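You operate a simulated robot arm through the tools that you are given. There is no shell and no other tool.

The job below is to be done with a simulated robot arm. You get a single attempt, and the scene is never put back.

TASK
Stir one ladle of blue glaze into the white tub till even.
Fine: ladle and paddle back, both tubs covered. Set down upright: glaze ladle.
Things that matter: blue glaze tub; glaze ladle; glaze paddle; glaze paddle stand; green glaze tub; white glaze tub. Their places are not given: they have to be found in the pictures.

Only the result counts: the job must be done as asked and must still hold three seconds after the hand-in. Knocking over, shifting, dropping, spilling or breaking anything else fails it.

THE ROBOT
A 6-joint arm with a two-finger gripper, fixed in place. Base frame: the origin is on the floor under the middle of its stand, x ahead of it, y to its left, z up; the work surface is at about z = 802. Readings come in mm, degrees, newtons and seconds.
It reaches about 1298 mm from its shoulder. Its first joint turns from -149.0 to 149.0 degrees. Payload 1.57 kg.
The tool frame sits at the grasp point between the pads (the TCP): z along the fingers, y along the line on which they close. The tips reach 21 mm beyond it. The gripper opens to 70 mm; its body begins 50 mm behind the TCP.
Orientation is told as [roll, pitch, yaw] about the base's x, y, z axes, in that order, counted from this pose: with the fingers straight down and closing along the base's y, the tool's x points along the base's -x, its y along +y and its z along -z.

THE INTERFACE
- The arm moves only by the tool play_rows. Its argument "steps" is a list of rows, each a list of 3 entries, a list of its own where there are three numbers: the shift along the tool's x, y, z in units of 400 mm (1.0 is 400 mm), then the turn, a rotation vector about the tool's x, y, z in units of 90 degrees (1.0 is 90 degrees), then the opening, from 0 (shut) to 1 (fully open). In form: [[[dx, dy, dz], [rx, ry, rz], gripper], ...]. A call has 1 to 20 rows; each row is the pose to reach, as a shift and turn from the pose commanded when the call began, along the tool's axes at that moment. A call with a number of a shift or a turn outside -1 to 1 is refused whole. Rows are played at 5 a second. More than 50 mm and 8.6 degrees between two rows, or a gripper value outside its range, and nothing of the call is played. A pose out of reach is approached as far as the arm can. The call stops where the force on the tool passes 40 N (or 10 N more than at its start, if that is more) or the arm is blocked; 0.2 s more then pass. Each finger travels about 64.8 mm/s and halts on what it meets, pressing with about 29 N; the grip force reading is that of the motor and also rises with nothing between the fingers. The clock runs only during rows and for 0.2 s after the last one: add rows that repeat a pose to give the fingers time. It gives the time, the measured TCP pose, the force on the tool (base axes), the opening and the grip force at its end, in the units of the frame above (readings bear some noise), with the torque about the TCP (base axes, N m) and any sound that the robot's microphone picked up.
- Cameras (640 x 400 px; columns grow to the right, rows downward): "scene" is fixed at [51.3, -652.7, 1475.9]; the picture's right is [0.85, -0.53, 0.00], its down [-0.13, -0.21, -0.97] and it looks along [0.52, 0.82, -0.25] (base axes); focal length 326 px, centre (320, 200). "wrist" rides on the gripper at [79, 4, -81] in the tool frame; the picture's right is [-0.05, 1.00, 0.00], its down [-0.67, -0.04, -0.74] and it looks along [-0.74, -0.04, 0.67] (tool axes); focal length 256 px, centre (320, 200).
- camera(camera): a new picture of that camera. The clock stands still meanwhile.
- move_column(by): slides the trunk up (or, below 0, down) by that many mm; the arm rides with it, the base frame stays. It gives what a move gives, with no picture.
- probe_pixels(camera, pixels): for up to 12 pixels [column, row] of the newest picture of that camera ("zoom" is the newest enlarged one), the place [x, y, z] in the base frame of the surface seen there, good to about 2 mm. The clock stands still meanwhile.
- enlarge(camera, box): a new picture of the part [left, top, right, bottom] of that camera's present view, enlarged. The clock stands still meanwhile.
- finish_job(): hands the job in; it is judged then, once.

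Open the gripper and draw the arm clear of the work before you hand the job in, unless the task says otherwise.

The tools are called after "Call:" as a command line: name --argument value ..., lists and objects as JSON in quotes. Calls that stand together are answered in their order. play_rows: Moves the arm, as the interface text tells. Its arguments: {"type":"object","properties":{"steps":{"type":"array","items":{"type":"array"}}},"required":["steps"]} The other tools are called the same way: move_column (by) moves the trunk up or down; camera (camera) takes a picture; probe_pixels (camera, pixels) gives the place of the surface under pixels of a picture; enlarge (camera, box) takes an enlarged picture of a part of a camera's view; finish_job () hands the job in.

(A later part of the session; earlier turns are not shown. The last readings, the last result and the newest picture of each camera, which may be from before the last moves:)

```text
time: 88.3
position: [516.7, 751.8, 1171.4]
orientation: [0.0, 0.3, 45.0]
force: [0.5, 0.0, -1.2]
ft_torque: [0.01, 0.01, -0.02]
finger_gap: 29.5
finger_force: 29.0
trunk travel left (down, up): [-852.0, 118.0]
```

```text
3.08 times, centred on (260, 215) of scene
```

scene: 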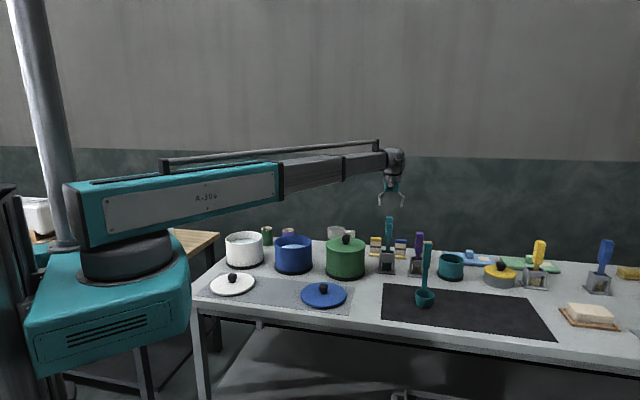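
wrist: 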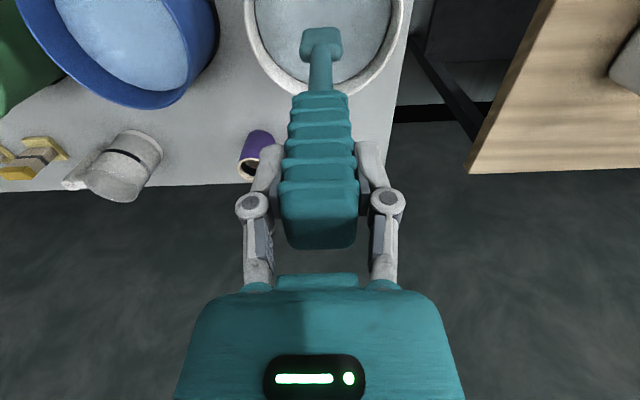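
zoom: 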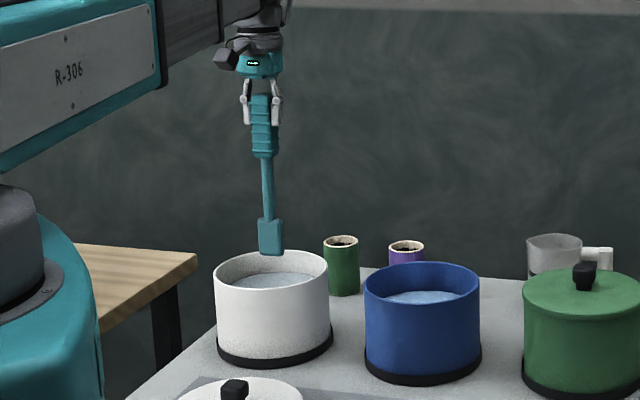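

Centred above the white tub. I lower the blade into the glaze: 60 mm, then 60 mm more (blade bottom ≈830).

Call:
move_column --by -60

Call:
move_column --by -60

Call:
camera --camera "wrist"

Call:
enlarge --camera "scene" --box '[180, 150, 340, 280]'

```text
time: 89.3
position: [517.8, 753.0, 1111.3]
orientation: [-0.1, 0.1, 45.0]
force: [0.6, -1.0, -2.2]
ft_torque: [-0.03, 0.01, -0.01]
finger_gap: 29.5
finger_force: 28.6
trunk travel left (down, up): [-792.0, 178.0]
```

```text
time: 90.3
position: [517.4, 752.8, 1049.6]
orientation: [-0.1, 0.2, 45.0]
force: [0.2, 0.3, 0.0]
ft_torque: [-0.03, 0.02, -0.01]
finger_gap: 29.5
finger_force: 28.9
trunk travel left (down, up): [-732.0, 238.0]
```

```text
taken
```

wrist: 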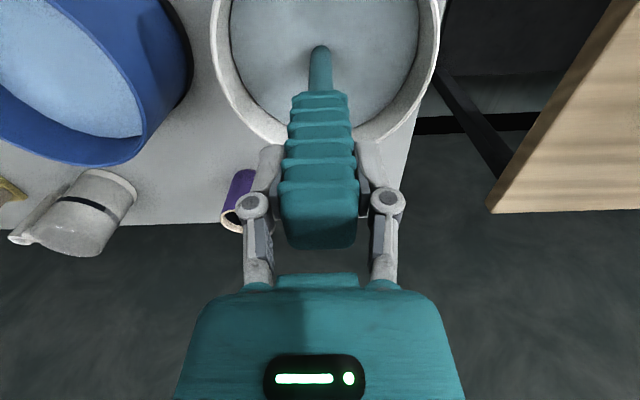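

```text
3.08 times, centred on (260, 215) of scene
```

zoom: 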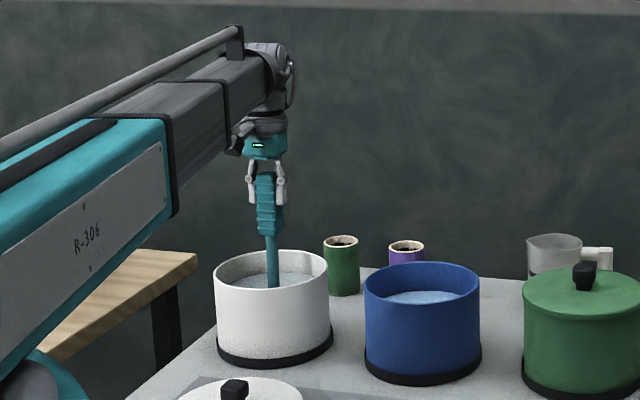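

The blade is in, the surface still mottled blue-white. I start stirring: out to a 40 mm radius and one circle in 36° rows, watching the forces.

Call:
play_rows --steps '[[[0.05, 0, 0], [0, 0, 0], 0], [[0.1, 0, 0], [0, 0, 0], 0], [[0.0809, 0.0588, 0], [0, 0, 0], 0], [[0.0309, 0.0951, 0], [0, 0, 0], 0], [[-0.0309, 0.0951, 0], [0, 0, 0], 0], [[-0.0809, 0.0588, 0], [0, 0, 0], 0], [[-0.1, 0, 0], [0, 0, 0], 0], [[-0.0809, -0.0588, 0], [0, 0, 0], 0], [[-0.0309, -0.0951, 0], [0, 0, 0], 0], [[0.0309, -0.0951, 0], [0, 0, 0], 0], [[0.0809, -0.0588, 0], [0, 0, 0], 0], [[0.1, 0, 0], [0, 0, 0], 0]]'

Call:
camera --camera "wrist"

Call:
enlarge --camera "scene" --box '[200, 210, 300, 280]'

```text
time: 92.9
position: [489.7, 724.4, 1050.7]
orientation: [0.0, 0.2, 45.0]
force: [0.6, -0.1, -2.0]
ft_torque: [-0.04, 0.0, 0.0]
finger_gap: 29.3
finger_force: 29.1
trunk travel left (down, up): [-732.0, 238.0]
```

```text
taken
```

wrist: 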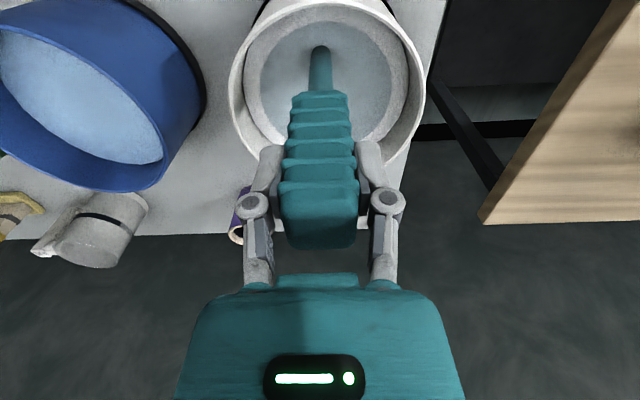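

```text
5.71 times, centred on (250, 245) of scene
```

zoom: 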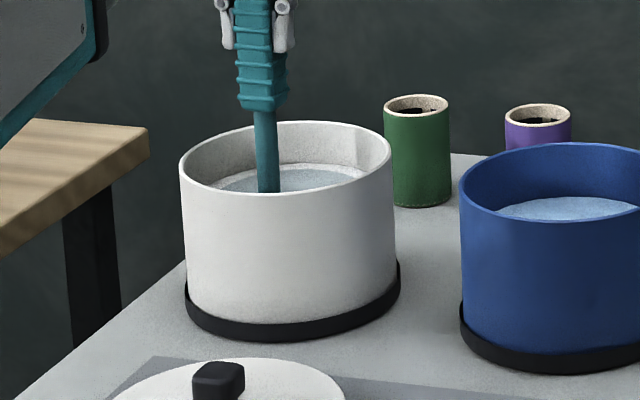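

A paler outer ring remains, so mixing is in progress. I stir two more circles at 40 mm radius.

Call:
play_rows --steps '[[[-0.0191, 0.0588, 0], [0, 0, 0], 0], [[-0.0691, 0.0951, 0], [0, 0, 0], 0], [[-0.1309, 0.0951, 0], [0, 0, 0], 0], [[-0.1809, 0.0588, 0], [0, 0, 0], 0], [[-0.2, 0, 0], [0, 0, 0], 0], [[-0.1809, -0.0588, 0], [0, 0, 0], 0], [[-0.1309, -0.0951, 0], [0, 0, 0], 0], [[-0.0691, -0.0951, 0], [0, 0, 0], 0], [[-0.0191, -0.0588, 0], [0, 0, 0], 0], [[0, 0, 0], [0, 0, 0], 0], [[-0.0191, 0.0588, 0], [0, 0, 0], 0], [[-0.0691, 0.0951, 0], [0, 0, 0], 0], [[-0.1309, 0.0951, 0], [0, 0, 0], 0], [[-0.1809, 0.0588, 0], [0, 0, 0], 0], [[-0.2, 0, 0], [0, 0, 0], 0], [[-0.1809, -0.0588, 0], [0, 0, 0], 0], [[-0.1309, -0.0951, 0], [0, 0, 0], 0], [[-0.0691, -0.0951, 0], [0, 0, 0], 0], [[-0.0191, -0.0588, 0], [0, 0, 0], 0], [[0, 0, 0], [0, 0, 0], 0]]'

Call:
enlarge --camera "wrist" --box '[220, 0, 440, 170]'

Call:
enlarge --camera "scene" --box '[200, 210, 300, 280]'

```text
time: 97.1
position: [488.6, 723.8, 1050.9]
orientation: [0.0, 0.2, 44.9]
force: [0.3, 0.5, -1.9]
ft_torque: [0.01, 0.0, 0.01]
finger_gap: 29.3
finger_force: 29.1
trunk travel left (down, up): [-732.0, 238.0]
```

```text
2.35 times, centred on (330, 85) of wrist
```

zoom: 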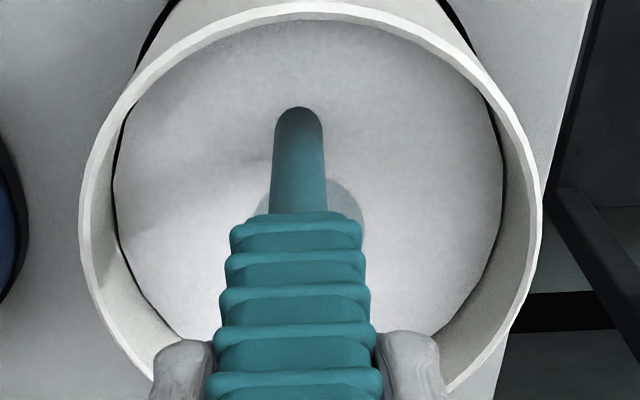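

```text
5.71 times, centred on (250, 245) of scene
```

zoom: 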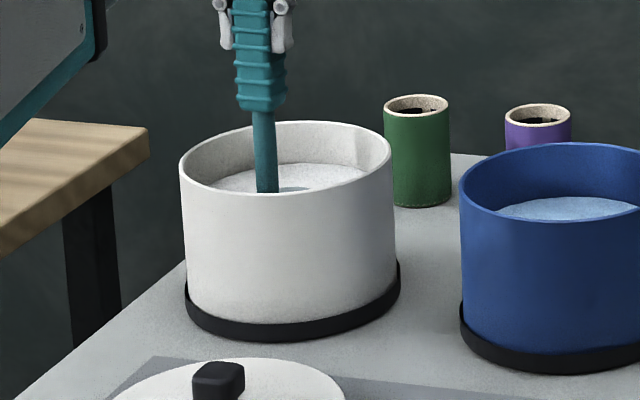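

Most of the surface is now an even pale tint; a small bluish disc remains at the middle. I continue with two more circles.

Call:
play_rows --steps '[[[-0.0191, 0.0588, 0], [0, 0, 0], 0], [[-0.0691, 0.0951, 0], [0, 0, 0], 0], [[-0.1309, 0.0951, 0], [0, 0, 0], 0], [[-0.1809, 0.0588, 0], [0, 0, 0], 0], [[-0.2, 0, 0], [0, 0, 0], 0], [[-0.1809, -0.0588, 0], [0, 0, 0], 0], [[-0.1309, -0.0951, 0], [0, 0, 0], 0], [[-0.0691, -0.0951, 0], [0, 0, 0], 0], [[-0.0191, -0.0588, 0], [0, 0, 0], 0], [[0, 0, 0], [0, 0, 0], 0], [[-0.0191, 0.0588, 0], [0, 0, 0], 0], [[-0.0691, 0.0951, 0], [0, 0, 0], 0], [[-0.1309, 0.0951, 0], [0, 0, 0], 0], [[-0.1809, 0.0588, 0], [0, 0, 0], 0], [[-0.2, 0, 0], [0, 0, 0], 0], [[-0.1809, -0.0588, 0], [0, 0, 0], 0], [[-0.1309, -0.0951, 0], [0, 0, 0], 0], [[-0.0691, -0.0951, 0], [0, 0, 0], 0], [[-0.0191, -0.0588, 0], [0, 0, 0], 0], [[0, 0, 0], [0, 0, 0], 0]]'

Call:
enlarge --camera "wrist" --box '[220, 0, 440, 170]'

Call:
enlarge --camera "scene" --box '[200, 210, 300, 280]'

```text
time: 101.3
position: [487.8, 724.7, 1051.5]
orientation: [0.0, 0.2, 45.0]
force: [-0.3, 0.0, -1.4]
ft_torque: [0.05, -0.02, -0.01]
finger_gap: 29.1
finger_force: 29.1
trunk travel left (down, up): [-732.0, 238.0]
```

```text
2.35 times, centred on (330, 85) of wrist
```

zoom: 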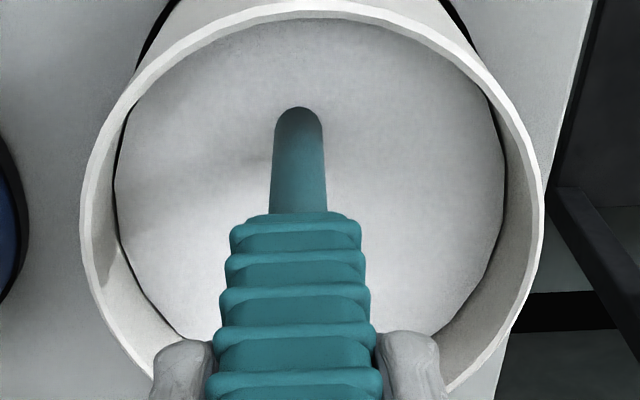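

```text
5.71 times, centred on (250, 245) of scene
```

zoom: 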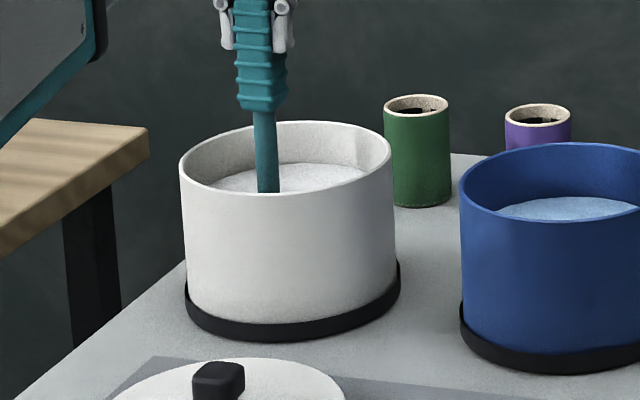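

The surface now looks even. I add two more circles for certainty.

Call:
play_rows --steps '[[[-0.0191, 0.0588, 0], [0, 0, 0], 0], [[-0.0691, 0.0951, 0], [0, 0, 0], 0], [[-0.1309, 0.0951, 0], [0, 0, 0], 0], [[-0.1809, 0.0588, 0], [0, 0, 0], 0], [[-0.2, 0, 0], [0, 0, 0], 0], [[-0.1809, -0.0588, 0], [0, 0, 0], 0], [[-0.1309, -0.0951, 0], [0, 0, 0], 0], [[-0.0691, -0.0951, 0], [0, 0, 0], 0], [[-0.0191, -0.0588, 0], [0, 0, 0], 0], [[0, 0, 0], [0, 0, 0], 0], [[-0.0191, 0.0588, 0], [0, 0, 0], 0], [[-0.0691, 0.0951, 0], [0, 0, 0], 0], [[-0.1309, 0.0951, 0], [0, 0, 0], 0], [[-0.1809, 0.0588, 0], [0, 0, 0], 0], [[-0.2, 0, 0], [0, 0, 0], 0], [[-0.1809, -0.0588, 0], [0, 0, 0], 0], [[-0.1309, -0.0951, 0], [0, 0, 0], 0], [[-0.0691, -0.0951, 0], [0, 0, 0], 0], [[-0.0191, -0.0588, 0], [0, 0, 0], 0], [[0, 0, 0], [0, 0, 0], 0]]'

Call:
play_rows --steps '[[[-0.05, 0, 0], [0, 0, 0], 0], [[-0.1, 0, 0], [0, 0, 0], 0], [[-0.1, 0, 0], [0, 0, 0], 0]]'

Call:
move_column --by 50

Call:
enlarge --camera "wrist" --box '[220, 0, 440, 170]'

Call:
enlarge --camera "scene" --box '[200, 210, 300, 280]'

```text
time: 105.5
position: [489.4, 723.8, 1051.3]
orientation: [0.0, 0.1, 45.0]
force: [0.8, -0.1, -0.7]
ft_torque: [-0.01, 0.0, 0.02]
finger_gap: 29.4
finger_force: 28.7
trunk travel left (down, up): [-732.0, 238.0]
```

```text
time: 106.3
position: [517.7, 753.1, 1050.9]
orientation: [-0.1, 0.2, 45.0]
force: [-0.2, -0.5, -1.1]
ft_torque: [0.03, -0.02, -0.04]
finger_gap: 29.3
finger_force: 29.4
trunk travel left (down, up): [-732.0, 238.0]
```

```text
time: 107.2
position: [517.3, 753.1, 1101.3]
orientation: [-0.1, 0.2, 45.0]
force: [0.1, 0.3, -2.2]
ft_torque: [-0.03, 0.01, -0.01]
finger_gap: 29.2
finger_force: 29.1
trunk travel left (down, up): [-782.0, 188.0]
```

```text
2.35 times, centred on (330, 85) of wrist
```

zoom: 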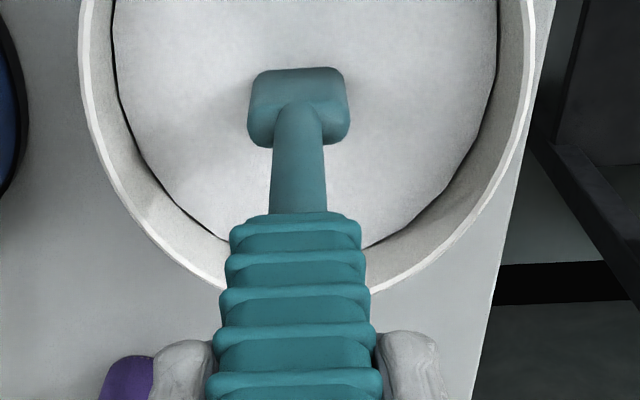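

```text
5.71 times, centred on (250, 245) of scene
```

zoom: 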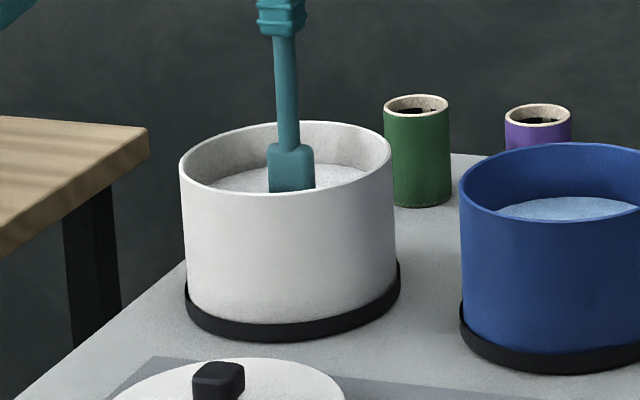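

The mix looks uniform. I lift the blade just clear of the surface, let it drip for two seconds, then raise fully.

Call:
move_column --by 22

Call:
play_rows --steps '[[[0, 0, 0], [0, 0, 0], 0], [[0, 0, 0], [0, 0, 0], 0], [[0, 0, 0], [0, 0, 0], 0], [[0, 0, 0], [0, 0, 0], 0], [[0, 0, 0], [0, 0, 0], 0], [[0, 0, 0], [0, 0, 0], 0], [[0, 0, 0], [0, 0, 0], 0], [[0, 0, 0], [0, 0, 0], 0], [[0, 0, 0], [0, 0, 0], 0], [[0, 0, 0], [0, 0, 0], 0], [[0, 0, 0], [0, 0, 0], 0], [[0, 0, 0], [0, 0, 0], 0]]'

Call:
move_column --by 108

Call:
camera --camera "wrist"

Call:
enlarge --camera "scene" --box '[180, 130, 340, 280]'

```text
time: 107.9
position: [518.3, 753.1, 1123.4]
orientation: [-0.1, 0.1, 45.0]
force: [-0.5, -0.1, -1.9]
ft_torque: [0.0, -0.01, 0.0]
finger_gap: 29.5
finger_force: 29.0
trunk travel left (down, up): [-804.0, 166.0]
```

```text
time: 110.5
position: [517.1, 752.8, 1121.9]
orientation: [0.0, 0.2, 44.9]
force: [0.6, 0.1, -2.3]
ft_torque: [0.03, -0.01, 0.02]
finger_gap: 29.4
finger_force: 29.5
trunk travel left (down, up): [-804.0, 166.0]
```

```text
time: 111.9
position: [516.8, 753.1, 1231.5]
orientation: [0.0, 0.2, 45.0]
force: [0.2, -0.7, -1.2]
ft_torque: [-0.04, -0.03, 0.03]
finger_gap: 29.4
finger_force: 28.6
trunk travel left (down, up): [-912.0, 58.0]
```

```text
taken
```

wrist: 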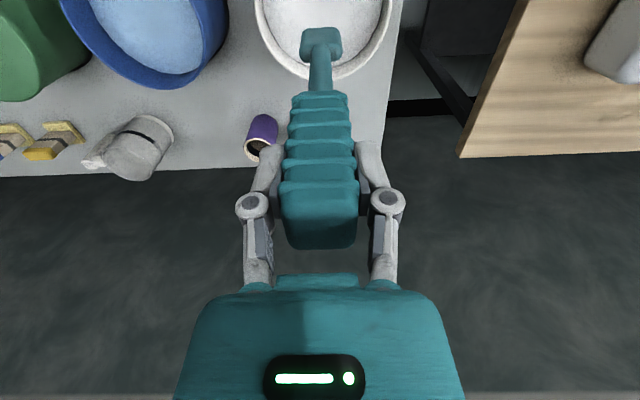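

```text
2.67 times, centred on (260, 205) of scene
```

zoom: 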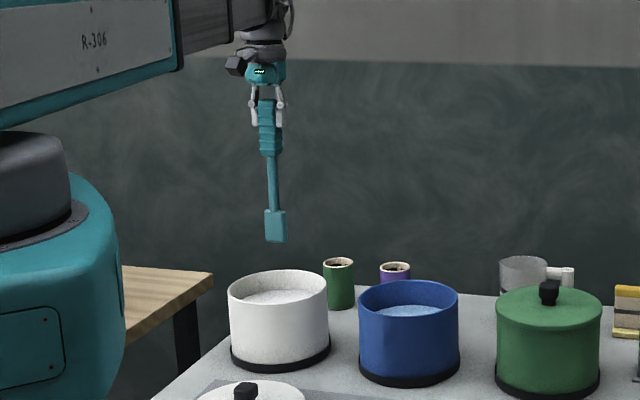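

Blade clean-looking, no drips seen. To avoid passing over the open blue tub, I route the paddle inboard (u≈785, between tubs and lids) and back along −v.

Call:
play_rows --steps '[[[0.09, 0, 0], [0, 0, 0], 0], [[0.19, 0, 0], [0, 0, 0], 0], [[0.28, 0, 0], [0, 0, 0], 0], [[0.28, -0.1, 0], [0, 0, 0], 0], [[0.28, -0.2, 0], [0, 0, 0], 0], [[0.28, -0.3, 0], [0, 0, 0], 0], [[0.28, -0.4, 0], [0, 0, 0], 0], [[0.28, -0.5, 0], [0, 0, 0], 0], [[0.28, -0.6, 0], [0, 0, 0], 0], [[0.28, -0.7, 0], [0, 0, 0], 0], [[0.28, -0.8, 0], [0, 0, 0], 0], [[0.28, -0.823, 0], [0, 0, 0], 0]]'

Call:
play_rows --steps '[[[0, -0.1, 0], [0, 0, 0], 0], [[0, -0.2, 0], [0, 0, 0], 0], [[0, -0.3, 0], [0, 0, 0], 0], [[0, -0.4, 0], [0, 0, 0], 0], [[0, -0.5, 0], [0, 0, 0], 0], [[0, -0.6, 0], [0, 0, 0], 0], [[0, -0.7, 0], [0, 0, 0], 0], [[0, -0.8, 0], [0, 0, 0], 0], [[0, -0.823, 0], [0, 0, 0], 0], [[-0.1, -0.823, 0], [0, 0, 0], 0], [[-0.2, -0.823, 0], [0, 0, 0], 0], [[-0.3, -0.823, 0], [0, 0, 0], 0], [[-0.38, -0.823, 0], [0, 0, 0], 0], [[-0.406, -0.823, 0], [0, 0, 0], 0], [[-0.406, -0.823, 0], [0, 0, 0], 0]]'

Call:
camera --camera "wrist"

Call:
enlarge --camera "scene" --box '[340, 130, 460, 290]'

```text
time: 114.5
position: [670.8, 439.8, 1230.4]
orientation: [0.1, 0.2, 44.9]
force: [0.4, -0.3, -1.2]
ft_torque: [-0.01, 0.01, -0.02]
finger_gap: 29.5
finger_force: 28.8
trunk travel left (down, up): [-912.0, 58.0]
```

```text
time: 117.7
position: [1019.1, 322.7, 1230.3]
orientation: [0.0, 0.2, 45.0]
force: [0.2, -0.3, -0.1]
ft_torque: [-0.02, 0.0, 0.01]
finger_gap: 29.4
finger_force: 29.1
trunk travel left (down, up): [-912.0, 58.0]
```

```text
taken
```

wrist: 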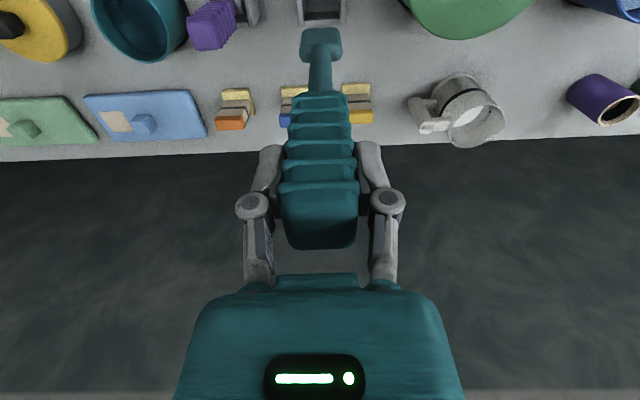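

```text
2.50 times, centred on (400, 210) of scene
```

zoom: 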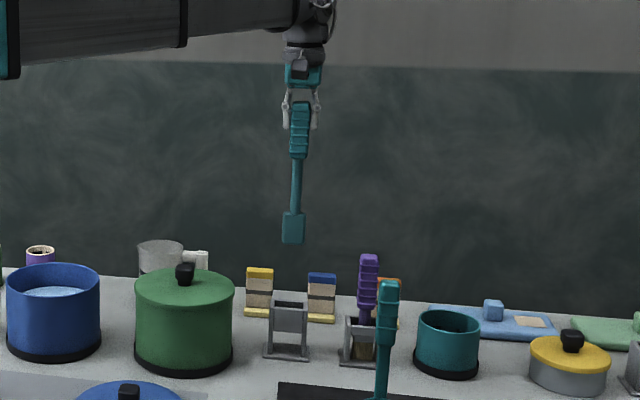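

Same pose as at lift-out. I lower 105 mm so the blade's bottom is just above the stand's top, and check alignment.

Call:
move_column --by -105

Call:
play_rows --steps '[[[0, 0, 0], [0, 0, 0], 0], [[0, 0, 0], [0, 0, 0], 0]]'

Call:
enlarge --camera "wrist" --box '[250, 0, 400, 100]'

Call:
enlarge --camera "scene" --box '[340, 200, 436, 280]'

```text
time: 119.1
position: [1019.2, 322.8, 1124.8]
orientation: [0.0, 0.2, 45.0]
force: [0.4, 0.4, -0.9]
ft_torque: [-0.01, 0.0, 0.02]
finger_gap: 29.6
finger_force: 29.2
trunk travel left (down, up): [-807.0, 163.0]
```

```text
time: 119.7
position: [1017.9, 322.5, 1125.3]
orientation: [0.0, 0.3, 45.0]
force: [0.9, -0.1, -1.4]
ft_torque: [-0.01, -0.02, -0.01]
finger_gap: 29.4
finger_force: 29.0
trunk travel left (down, up): [-807.0, 163.0]
```

```text
4.00 times, centred on (325, 50) of wrist
```

zoom: 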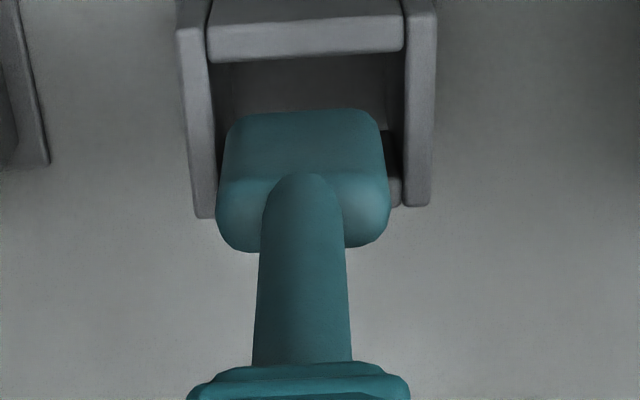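

```text
5.00 times, centred on (388, 240) of scene
```

zoom: 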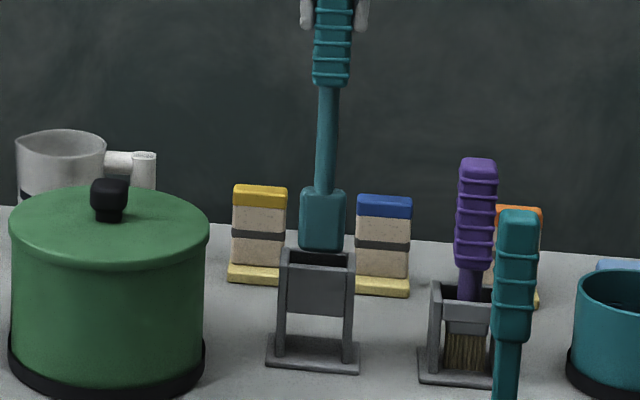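

The reading suggests maybe 1.5 mm drift; I take a few more null readings to average before inserting.

Call:
play_rows --steps '[[[0, 0, 0], [0, 0, 0], 0]]'

Call:
play_rows --steps '[[[0, 0, 0], [0, 0, 0], 0]]'

Call:
play_rows --steps '[[[0, 0, 0], [0, 0, 0], 0]]'

Call:
play_rows --steps '[[[0, 0, 0], [0, 0, 0], 0]]'

Call:
play_rows --steps '[[[0, 0, 0], [0, 0, 0], 0]]'

```text
time: 120.1
position: [1018.1, 321.8, 1125.4]
orientation: [0.0, 0.2, 45.1]
force: [-0.2, 0.0, -1.6]
ft_torque: [-0.01, -0.01, 0.01]
finger_gap: 29.3
finger_force: 29.1
trunk travel left (down, up): [-807.0, 163.0]
```

```text
time: 120.5
position: [1017.4, 322.8, 1125.6]
orientation: [0.0, 0.3, 45.0]
force: [-0.1, 0.7, -0.6]
ft_torque: [0.01, 0.0, 0.03]
finger_gap: 29.4
finger_force: 28.9
trunk travel left (down, up): [-807.0, 163.0]
```

```text
time: 120.9
position: [1018.8, 323.2, 1126.7]
orientation: [0.0, 0.1, 45.0]
force: [0.5, -0.3, -1.1]
ft_torque: [-0.01, 0.03, -0.01]
finger_gap: 29.5
finger_force: 29.2
trunk travel left (down, up): [-807.0, 163.0]
```

```text
time: 121.3
position: [1017.8, 321.6, 1125.8]
orientation: [0.0, 0.2, 45.0]
force: [-0.2, 0.1, -1.3]
ft_torque: [-0.03, 0.01, 0.01]
finger_gap: 29.5
finger_force: 28.9
trunk travel left (down, up): [-807.0, 163.0]
```

```text
time: 121.7
position: [1017.6, 322.8, 1125.4]
orientation: [0.0, 0.1, 45.1]
force: [0.2, 0.3, -1.7]
ft_torque: [-0.01, 0.01, -0.01]
finger_gap: 29.3
finger_force: 28.9
trunk travel left (down, up): [-807.0, 163.0]
```

Average is (1018.2,322.5) vs home (1016.9,322.2); I correct by 1.1 mm inboard and 0.7 mm in v, then lower into the stand stepwise.

Call:
play_rows --steps '[[[0.0027, 0.0016, 0], [0, 0, 0], 0], [[0.0027, 0.0016, 0], [0, 0, 0], 0]]'

Call:
move_column --by -20

Call:
enlarge --camera "scene" --box '[340, 200, 436, 280]'

Call:
enlarge --camera "wrist" --box '[250, 0, 400, 100]'

```text
time: 122.3
position: [1017.3, 322.1, 1126.1]
orientation: [0.1, 0.3, 45.1]
force: [-0.8, 0.4, -1.3]
ft_torque: [0.0, 0.02, -0.01]
finger_gap: 29.4
finger_force: 29.0
trunk travel left (down, up): [-807.0, 163.0]
```

```text
time: 123.0
position: [1017.0, 321.6, 1105.2]
orientation: [0.1, 0.2, 45.0]
force: [0.5, 0.9, -1.8]
ft_torque: [-0.01, 0.01, 0.01]
finger_gap: 29.5
finger_force: 29.0
trunk travel left (down, up): [-787.0, 183.0]
```

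```text
5.00 times, centred on (388, 240) of scene
```

zoom: 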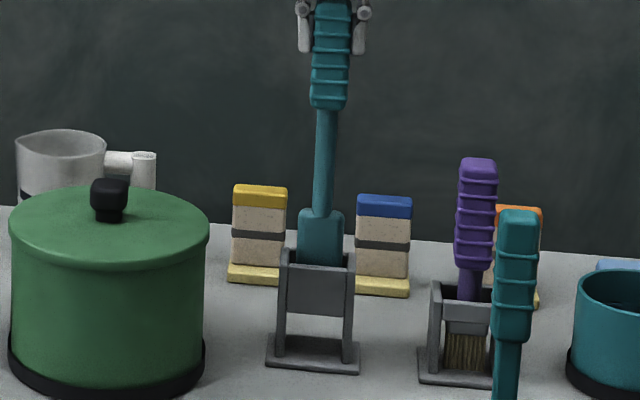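

```text
4.00 times, centred on (325, 50) of wrist
```

zoom: 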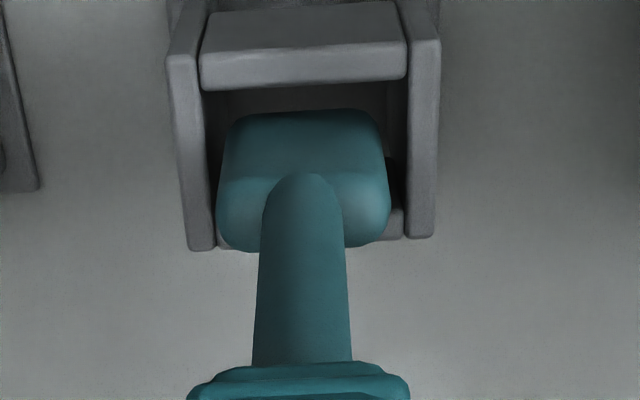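

The blade has entered the stand freely (no contact force). I continue down 40 mm, then 30 mm.

Call:
move_column --by -40

Call:
move_column --by -28

Call:
enlarge --camera "scene" --box '[340, 200, 436, 280]'

```text
time: 123.8
position: [1017.8, 321.2, 1066.8]
orientation: [0.0, 0.2, 45.0]
force: [0.8, -0.7, -0.7]
ft_torque: [0.01, 0.03, 0.0]
finger_gap: 29.5
finger_force: 28.3
trunk travel left (down, up): [-747.0, 223.0]
```

```text
time: 124.5
position: [1017.3, 322.1, 1037.4]
orientation: [0.0, 0.2, 45.0]
force: [0.0, 0.2, -1.3]
ft_torque: [-0.01, 0.02, -0.02]
finger_gap: 29.5
finger_force: 28.8
trunk travel left (down, up): [-719.0, 251.0]
```

```text
5.00 times, centred on (388, 240) of scene
```

zoom: 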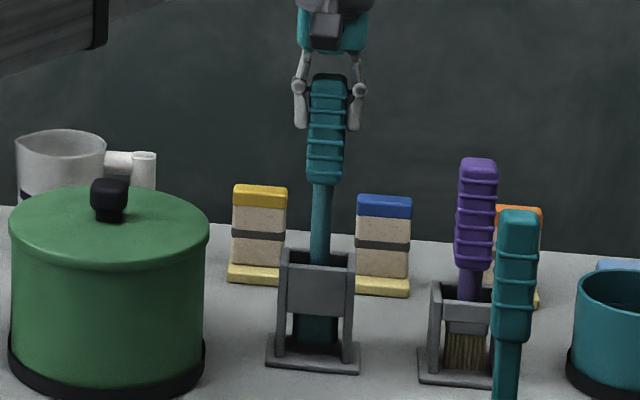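

Seven millimetres above home; small steps now.

Call:
move_column --by -5

Call:
move_column --by -1

Call:
move_column --by -1

```text
time: 125.1
position: [1017.6, 322.8, 1032.8]
orientation: [-0.1, 0.2, 45.1]
force: [-0.3, 0.3, -1.2]
ft_torque: [-0.01, -0.01, -0.04]
finger_gap: 29.1
finger_force: 28.9
trunk travel left (down, up): [-714.0, 256.0]
```

```text
time: 125.6
position: [1017.1, 321.0, 1030.9]
orientation: [0.0, 0.2, 45.0]
force: [0.1, 0.2, -1.7]
ft_torque: [0.03, 0.01, 0.03]
finger_gap: 29.1
finger_force: 28.9
trunk travel left (down, up): [-713.0, 257.0]
```

```text
time: 126.1
position: [1017.1, 322.0, 1031.6]
orientation: [0.0, 0.2, 45.0]
force: [0.4, -0.8, 0.7]
ft_torque: [0.05, -0.05, 0.0]
finger_gap: 29.6
finger_force: 28.6
trunk travel left (down, up): [-712.0, 258.0]
```

The blade just touches the stand's floor (z force turned positive). I open the gripper and look.

Call:
play_rows --steps '[[[0, 0, 0], [0, 0, 0], 0.5], [[0, 0, 0], [0, 0, 0], 0.7], [[0, 0, 0], [0, 0, 0], 0.9], [[0, 0, 0], [0, 0, 0], 1], [[0, 0, 0], [0, 0, 0], 1], [[0, 0, 0], [0, 0, 0], 1]]'

Call:
move_column --by 120

Call:
enlarge --camera "scene" --box '[340, 180, 460, 300]'

Call:
camera --camera "wrist"

```text
time: 127.5
position: [1017.5, 323.1, 1030.8]
orientation: [-0.1, 0.2, 45.0]
force: [-0.5, 0.1, -0.3]
ft_torque: [-0.03, -0.03, -0.02]
finger_gap: 70.1
finger_force: 0.0
trunk travel left (down, up): [-712.0, 258.0]
```

```text
time: 129.0
position: [1017.4, 322.5, 1151.0]
orientation: [0.1, 0.2, 45.0]
force: [0.0, 0.2, -0.8]
ft_torque: [0.0, -0.02, -0.03]
finger_gap: 69.9
finger_force: 0.0
trunk travel left (down, up): [-832.0, 138.0]
```

```text
3.33 times, centred on (400, 240) of scene
```

zoom: 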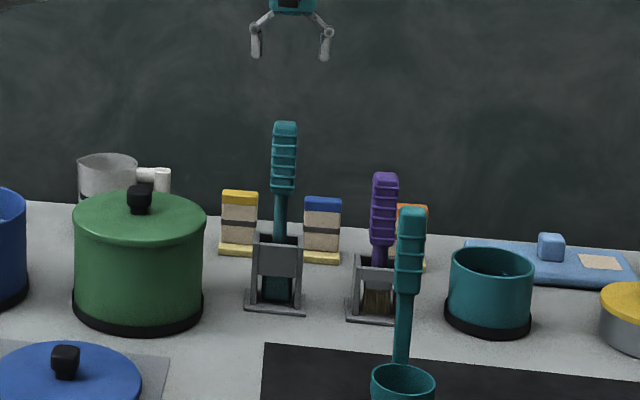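

```text
taken
```

wrist: 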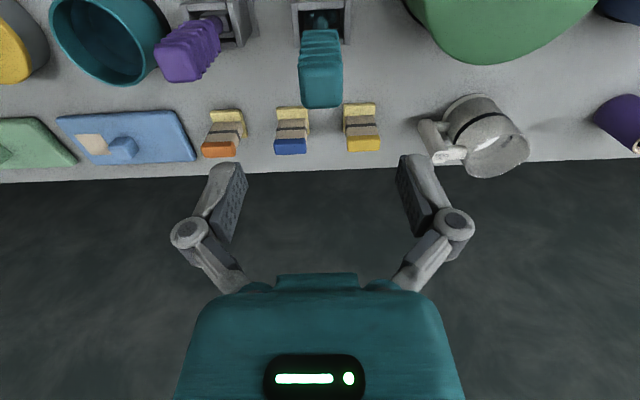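

Paddle is back in its stand and released. Next the lids: I fly to a viewing spot just inboard of the blue lid (u≈590, v≈−260).

Call:
play_rows --steps '[[[0.0992, 0.0644, 0], [0, 0, 0], 1], [[0.1983, 0.1289, 0], [0, 0, 0], 1], [[0.2975, 0.1933, 0], [0, 0, 0], 1], [[0.3967, 0.2578, 0], [0, 0, 0], 1], [[0.4958, 0.3222, 0], [0, 0, 0], 1], [[0.595, 0.3867, 0], [0, 0, 0], 1], [[0.6942, 0.4511, 0], [0, 0, 0], 1], [[0.7933, 0.5156, 0], [0, 0, 0], 1], [[0.8925, 0.58, 0], [0, 0, 0], 1], [[0.8925, 0.58, 0], [0, 0, 0], 1]]'

Call:
move_column --by -120

Call:
camera --camera "wrist"

Call:
camera --camera "scene"

```text
time: 131.2
position: [598.8, 233.8, 1150.3]
orientation: [0.1, 0.2, 45.0]
force: [1.0, -0.3, -0.7]
ft_torque: [0.01, 0.0, 0.02]
finger_gap: 70.1
finger_force: 0.1
trunk travel left (down, up): [-832.0, 138.0]
```

```text
time: 132.7
position: [599.5, 233.0, 1030.4]
orientation: [0.0, 0.2, 45.1]
force: [0.2, -0.2, 0.4]
ft_torque: [-0.01, 0.01, 0.02]
finger_gap: 69.9
finger_force: 0.0
trunk travel left (down, up): [-712.0, 258.0]
```

```text
taken
```

wrist: 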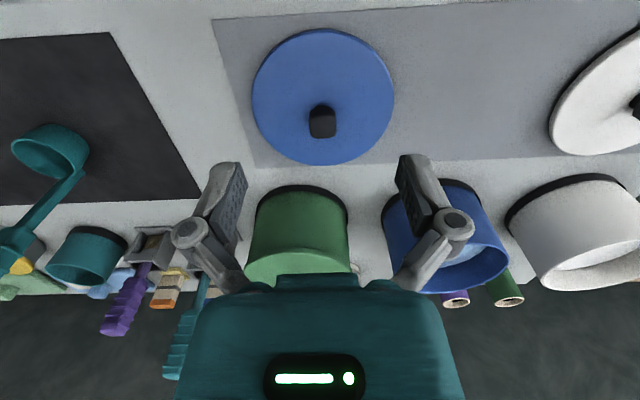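

```text
taken
```

scene: 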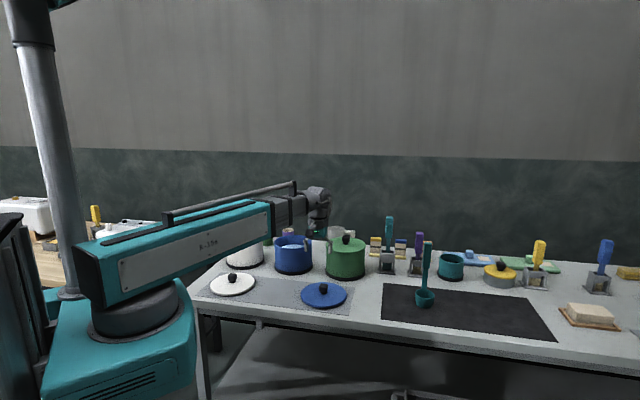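

The blue lid and its knob (322,122) are well in view. I enlarge and probe knob and lid rim.

Call:
enlarge --camera "wrist" --box '[242, 20, 402, 170]'

Call:
probe_pixels --camera "zoom" --pixels '[[50, 205], [595, 205], [320, 30], [320, 200], [100, 350], [560, 340], [320, 390], [130, 90], [510, 80], [200, 385], [450, 385], [320, 100]]'

Call:
enlarge --camera "wrist" --box '[292, 90, 352, 150]'

```text
2.67 times, centred on (322, 95) of wrist
```

zoom: 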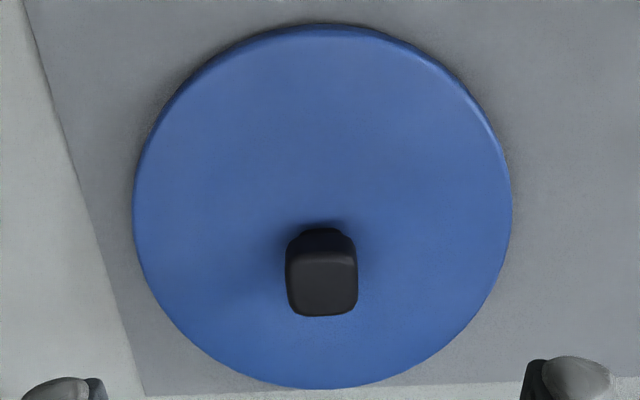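

```text
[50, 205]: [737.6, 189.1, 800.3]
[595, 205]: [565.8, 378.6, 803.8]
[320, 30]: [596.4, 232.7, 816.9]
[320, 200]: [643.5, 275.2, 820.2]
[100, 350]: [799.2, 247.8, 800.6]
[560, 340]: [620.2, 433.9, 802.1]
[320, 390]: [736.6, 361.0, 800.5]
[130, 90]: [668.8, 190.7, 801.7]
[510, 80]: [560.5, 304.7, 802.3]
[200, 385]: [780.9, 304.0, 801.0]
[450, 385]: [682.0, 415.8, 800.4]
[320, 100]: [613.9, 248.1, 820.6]
```

```text
6.67 times, centred on (322, 120) of wrist
```

zoom: 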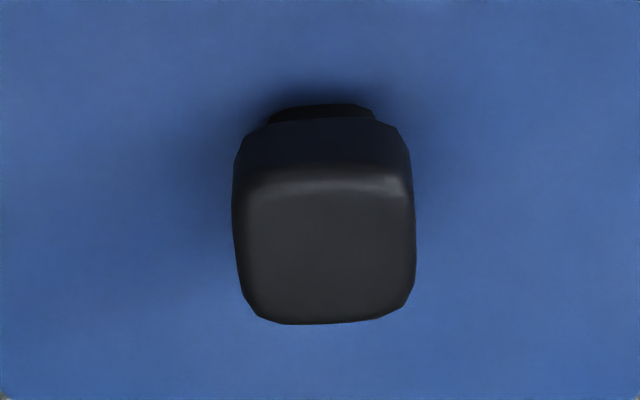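

Now probing the knob's top corners and sides, plus the lid rim in a fresh zoom.

Call:
probe_pixels --camera "zoom" --pixels '[[250, 195], [400, 195], [260, 300], [400, 295], [325, 190], [325, 250], [325, 312], [245, 250], [405, 250], [325, 150], [250, 150], [395, 150]]'

Call:
enlarge --camera "wrist" --box '[242, 20, 402, 170]'

Call:
probe_pixels --camera "zoom" --pixels '[[140, 205], [506, 205], [320, 32], [325, 380], [170, 120], [470, 110], [190, 330], [470, 320], [240, 370], [410, 370], [220, 65], [420, 60]]'

```text
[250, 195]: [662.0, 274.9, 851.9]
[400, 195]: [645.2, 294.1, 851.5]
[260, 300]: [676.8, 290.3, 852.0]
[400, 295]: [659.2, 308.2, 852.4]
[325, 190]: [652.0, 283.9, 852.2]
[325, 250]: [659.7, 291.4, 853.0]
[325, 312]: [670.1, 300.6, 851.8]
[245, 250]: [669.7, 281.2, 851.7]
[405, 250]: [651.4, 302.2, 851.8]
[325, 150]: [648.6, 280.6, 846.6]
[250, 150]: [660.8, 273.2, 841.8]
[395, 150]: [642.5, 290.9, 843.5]
```

```text
2.67 times, centred on (322, 95) of wrist
```

zoom: 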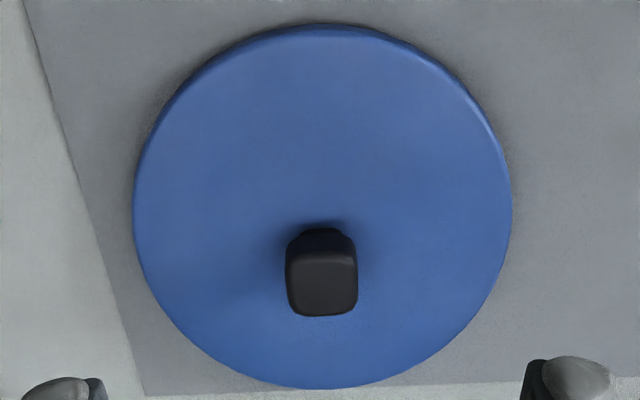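

```text
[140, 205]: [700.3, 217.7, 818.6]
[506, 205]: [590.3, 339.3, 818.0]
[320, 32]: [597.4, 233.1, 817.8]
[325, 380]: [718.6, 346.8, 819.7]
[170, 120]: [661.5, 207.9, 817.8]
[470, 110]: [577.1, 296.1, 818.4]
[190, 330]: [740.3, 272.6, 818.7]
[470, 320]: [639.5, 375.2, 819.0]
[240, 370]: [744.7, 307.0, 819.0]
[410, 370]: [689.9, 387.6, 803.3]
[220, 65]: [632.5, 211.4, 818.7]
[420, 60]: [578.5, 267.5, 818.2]
```

Blue lid centre/knob ≈(660.3,291.7), knob ≈27 mm wide, top z 853, disc top z 820. I move over the knob and lower in stages.

Call:
play_rows --steps '[[[-0.1, -0.0025, 0], [0, 0, 0], 1], [[-0.2113, -0.005, 0], [0, 0, 0], 1], [[-0.2113, -0.005, 0], [0, 0, 0], 1]]'

Call:
move_column --by -120

Call:
camera --camera "wrist"

Call:
camera --camera "scene"

```text
time: 133.5
position: [660.2, 293.8, 1031.9]
orientation: [0.1, 0.2, 45.0]
force: [-0.4, -0.3, 0.1]
ft_torque: [-0.03, 0.0, -0.01]
finger_gap: 70.0
finger_force: 0.0
trunk travel left (down, up): [-712.0, 258.0]
```

```text
time: 135.0
position: [660.2, 291.9, 910.0]
orientation: [0.0, 0.2, 45.0]
force: [-0.6, 0.6, 0.1]
ft_torque: [0.01, -0.01, -0.02]
finger_gap: 69.9
finger_force: 0.0
trunk travel left (down, up): [-592.0, 378.0]
```

```text
taken
```

wrist: 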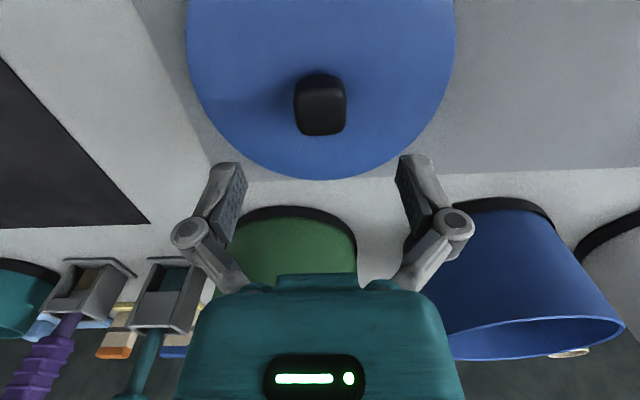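

```text
taken
```

scene: 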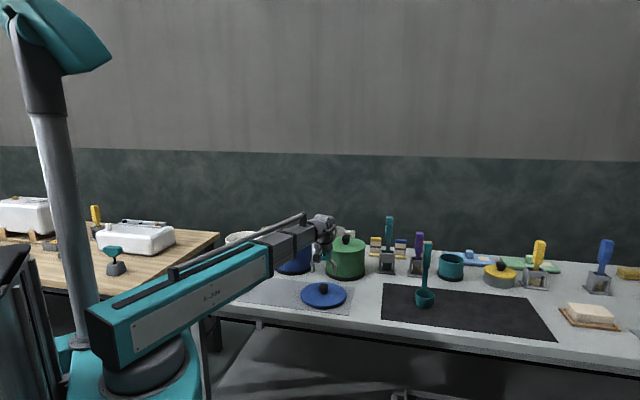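

The knob (320,103) is centred between the fingers. I lower 55 mm, then 9 mm to TCP ≈846, and close.

Call:
move_column --by -55

Call:
move_column --by -9

Call:
play_rows --steps '[[[0, 0, 0], [0, 0, 0], 0.7], [[0, 0, 0], [0, 0, 0], 0.5], [[0, 0, 0], [0, 0, 0], 0.3], [[0, 0, 0], [0, 0, 0], 0.1], [[0, 0, 0], [0, 0, 0], 0], [[0, 0, 0], [0, 0, 0], 0], [[0, 0, 0], [0, 0, 0], 0]]'

Call:
camera --camera "wrist"

Call:
enlarge --camera "scene" --box '[250, 220, 400, 320]'

```text
time: 135.9
position: [660.6, 292.7, 855.7]
orientation: [0.0, 0.2, 45.0]
force: [-1.3, 0.3, 0.2]
ft_torque: [0.02, -0.03, -0.02]
finger_gap: 70.0
finger_force: 0.1
trunk travel left (down, up): [-537.0, 433.0]
```

```text
time: 136.5
position: [660.7, 292.2, 846.7]
orientation: [0.0, 0.2, 45.0]
force: [-0.4, 0.4, 0.2]
ft_torque: [0.0, -0.03, 0.01]
finger_gap: 69.9
finger_force: 0.0
trunk travel left (down, up): [-528.0, 442.0]
```

```text
time: 138.1
position: [661.4, 292.8, 848.1]
orientation: [0.0, 0.1, 45.1]
force: [-0.2, 0.8, 3.0]
ft_torque: [-0.01, 0.06, 0.11]
finger_gap: 29.4
finger_force: 28.8
trunk travel left (down, up): [-528.0, 442.0]
```

```text
taken
```

wrist: 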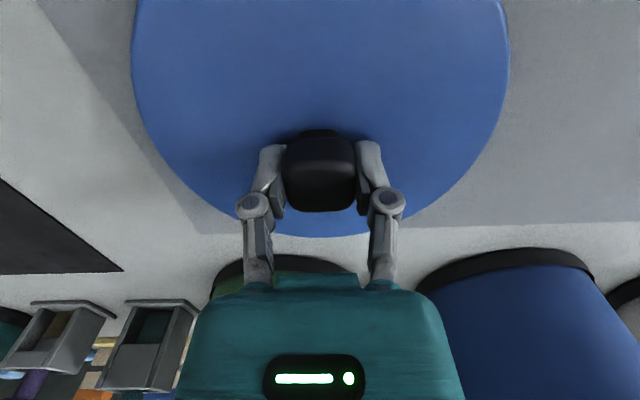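

```text
4.00 times, centred on (325, 270) of scene
```

zoom: 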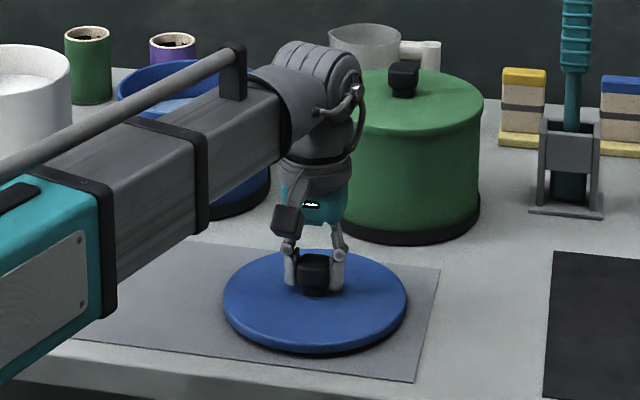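

Knob gripped (gap 29.4). I lift 20 mm and check that the lid comes level.

Call:
move_column --by 20

Call:
enlarge --camera "scene" --box '[250, 220, 400, 320]'

```text
time: 138.8
position: [661.2, 292.8, 867.6]
orientation: [0.0, 0.2, 45.0]
force: [-0.3, 0.5, -1.5]
ft_torque: [-0.02, -0.04, 0.01]
finger_gap: 29.3
finger_force: 28.4
trunk travel left (down, up): [-548.0, 422.0]
```

```text
4.00 times, centred on (325, 270) of scene
```

zoom: 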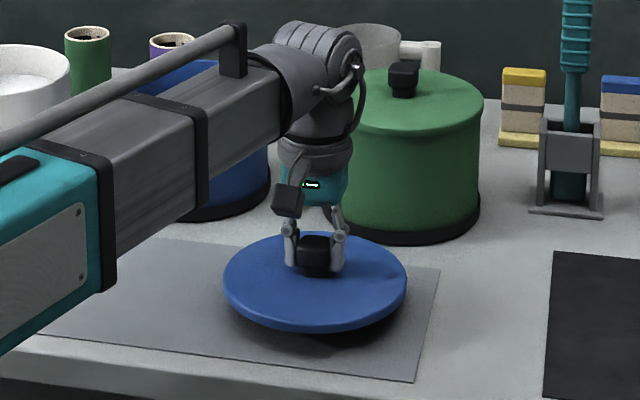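

The lid hangs level. I raise 165 mm (lid bottom ≈987, above the green knob) and move to above the blue tub, v first.

Call:
move_column --by 165

Call:
play_rows --steps '[[[0, 0.1, 0], [0, 0, 0], 0], [[0, 0.2, 0], [0, 0, 0], 0], [[0, 0.3, 0], [0, 0, 0], 0], [[-0.05, 0.38, 0], [0, 0, 0], 0], [[-0.13, 0.44, 0], [0, 0, 0], 0], [[-0.22, 0.474, 0], [0, 0, 0], 0], [[-0.32, 0.474, 0], [0, 0, 0], 0], [[-0.42, 0.474, 0], [0, 0, 0], 0], [[-0.51, 0.474, 0], [0, 0, 0], 0], [[-0.559, 0.474, 0], [0, 0, 0], 0], [[-0.559, 0.474, 0], [0, 0, 0], 0]]'

Call:
camera --camera "wrist"

Call:
enlarge --camera "scene" --box '[220, 180, 380, 290]'

```text
time: 140.7
position: [659.3, 293.2, 1032.0]
orientation: [0.0, 0.2, 44.9]
force: [-0.1, -0.5, -0.7]
ft_torque: [-0.01, 0.01, 0.03]
finger_gap: 29.1
finger_force: 28.8
trunk travel left (down, up): [-713.0, 257.0]
```

```text
time: 143.1
position: [685.5, 585.1, 1032.4]
orientation: [0.0, 0.1, 45.0]
force: [0.0, -0.1, -1.0]
ft_torque: [-0.05, -0.03, 0.02]
finger_gap: 29.3
finger_force: 29.0
trunk travel left (down, up): [-713.0, 257.0]
```

```text
taken
```

wrist: 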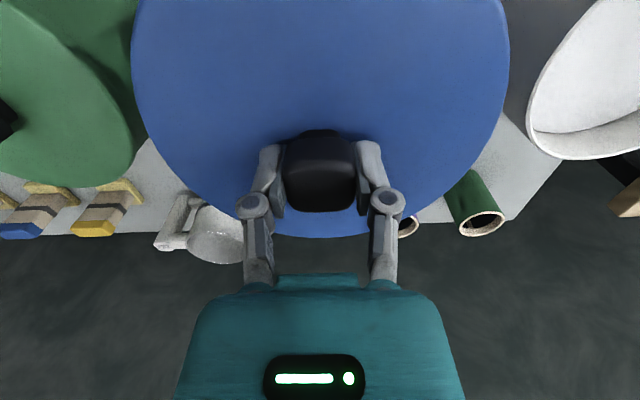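

```text
3.64 times, centred on (300, 235) of scene
```

zoom: 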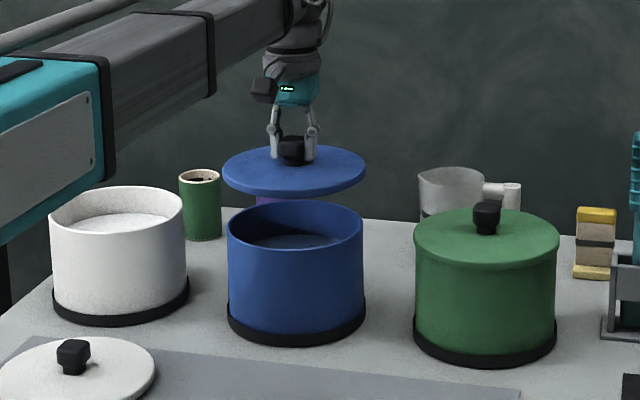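

Lid is over the blue tub. I lower 48 mm (≈20 mm above seating) and compare lid and tub rim positions.

Call:
move_column --by -48

Call:
enlarge --camera "scene" --box '[250, 210, 350, 280]'

Call:
camera --camera "wrist"

```text
time: 144.0
position: [684.8, 585.5, 984.2]
orientation: [0.0, 0.2, 45.0]
force: [0.4, -0.1, -0.9]
ft_torque: [-0.04, -0.02, -0.01]
finger_gap: 29.2
finger_force: 29.1
trunk travel left (down, up): [-665.0, 305.0]
```

```text
5.71 times, centred on (300, 245) of scene
```

zoom: 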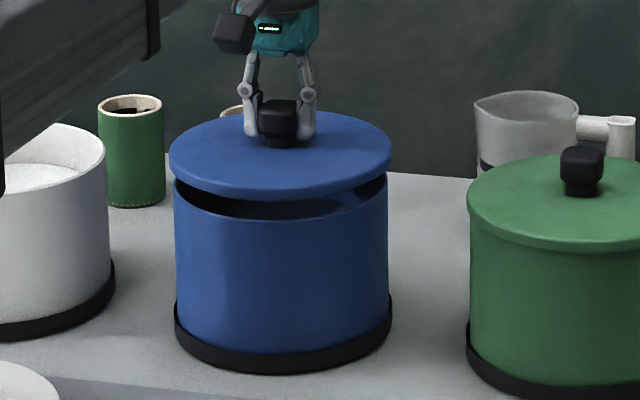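

```text
taken
```

wrist: 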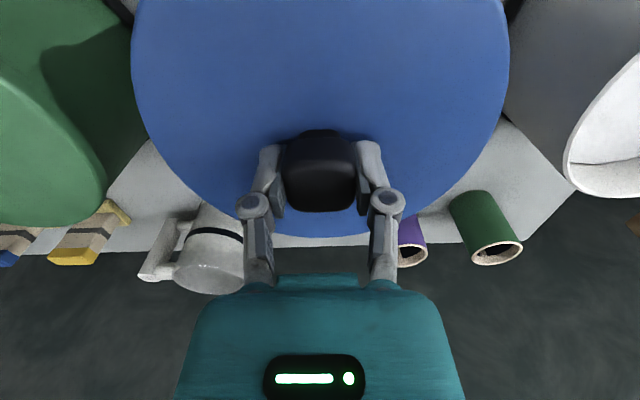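

Left/right edges match (lid 168–391, tub 173–388). I probe near edges of lid and tub to check the depth direction.

Call:
enlarge --camera "scene" --box '[250, 210, 350, 280]'

Call:
probe_pixels --camera "zoom" --pixels '[[280, 185], [280, 192], [280, 225], [280, 240], [220, 180], [340, 178], [220, 225], [340, 220], [185, 215], [375, 205], [175, 165], [388, 160]]'

```text
5.71 times, centred on (300, 245) of scene
```

zoom: 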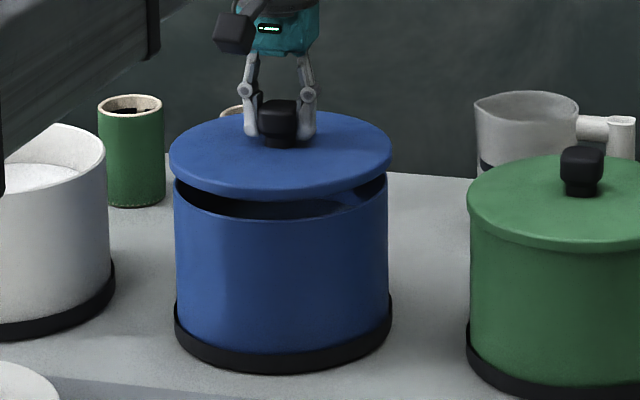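

```text
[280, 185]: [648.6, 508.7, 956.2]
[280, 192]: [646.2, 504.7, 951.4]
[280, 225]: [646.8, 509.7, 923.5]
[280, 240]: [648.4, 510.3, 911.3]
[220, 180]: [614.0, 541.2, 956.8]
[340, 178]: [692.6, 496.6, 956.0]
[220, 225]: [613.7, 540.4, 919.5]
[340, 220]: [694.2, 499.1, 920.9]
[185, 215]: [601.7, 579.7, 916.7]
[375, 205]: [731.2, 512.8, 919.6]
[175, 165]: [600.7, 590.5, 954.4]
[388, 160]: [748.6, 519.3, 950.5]
```

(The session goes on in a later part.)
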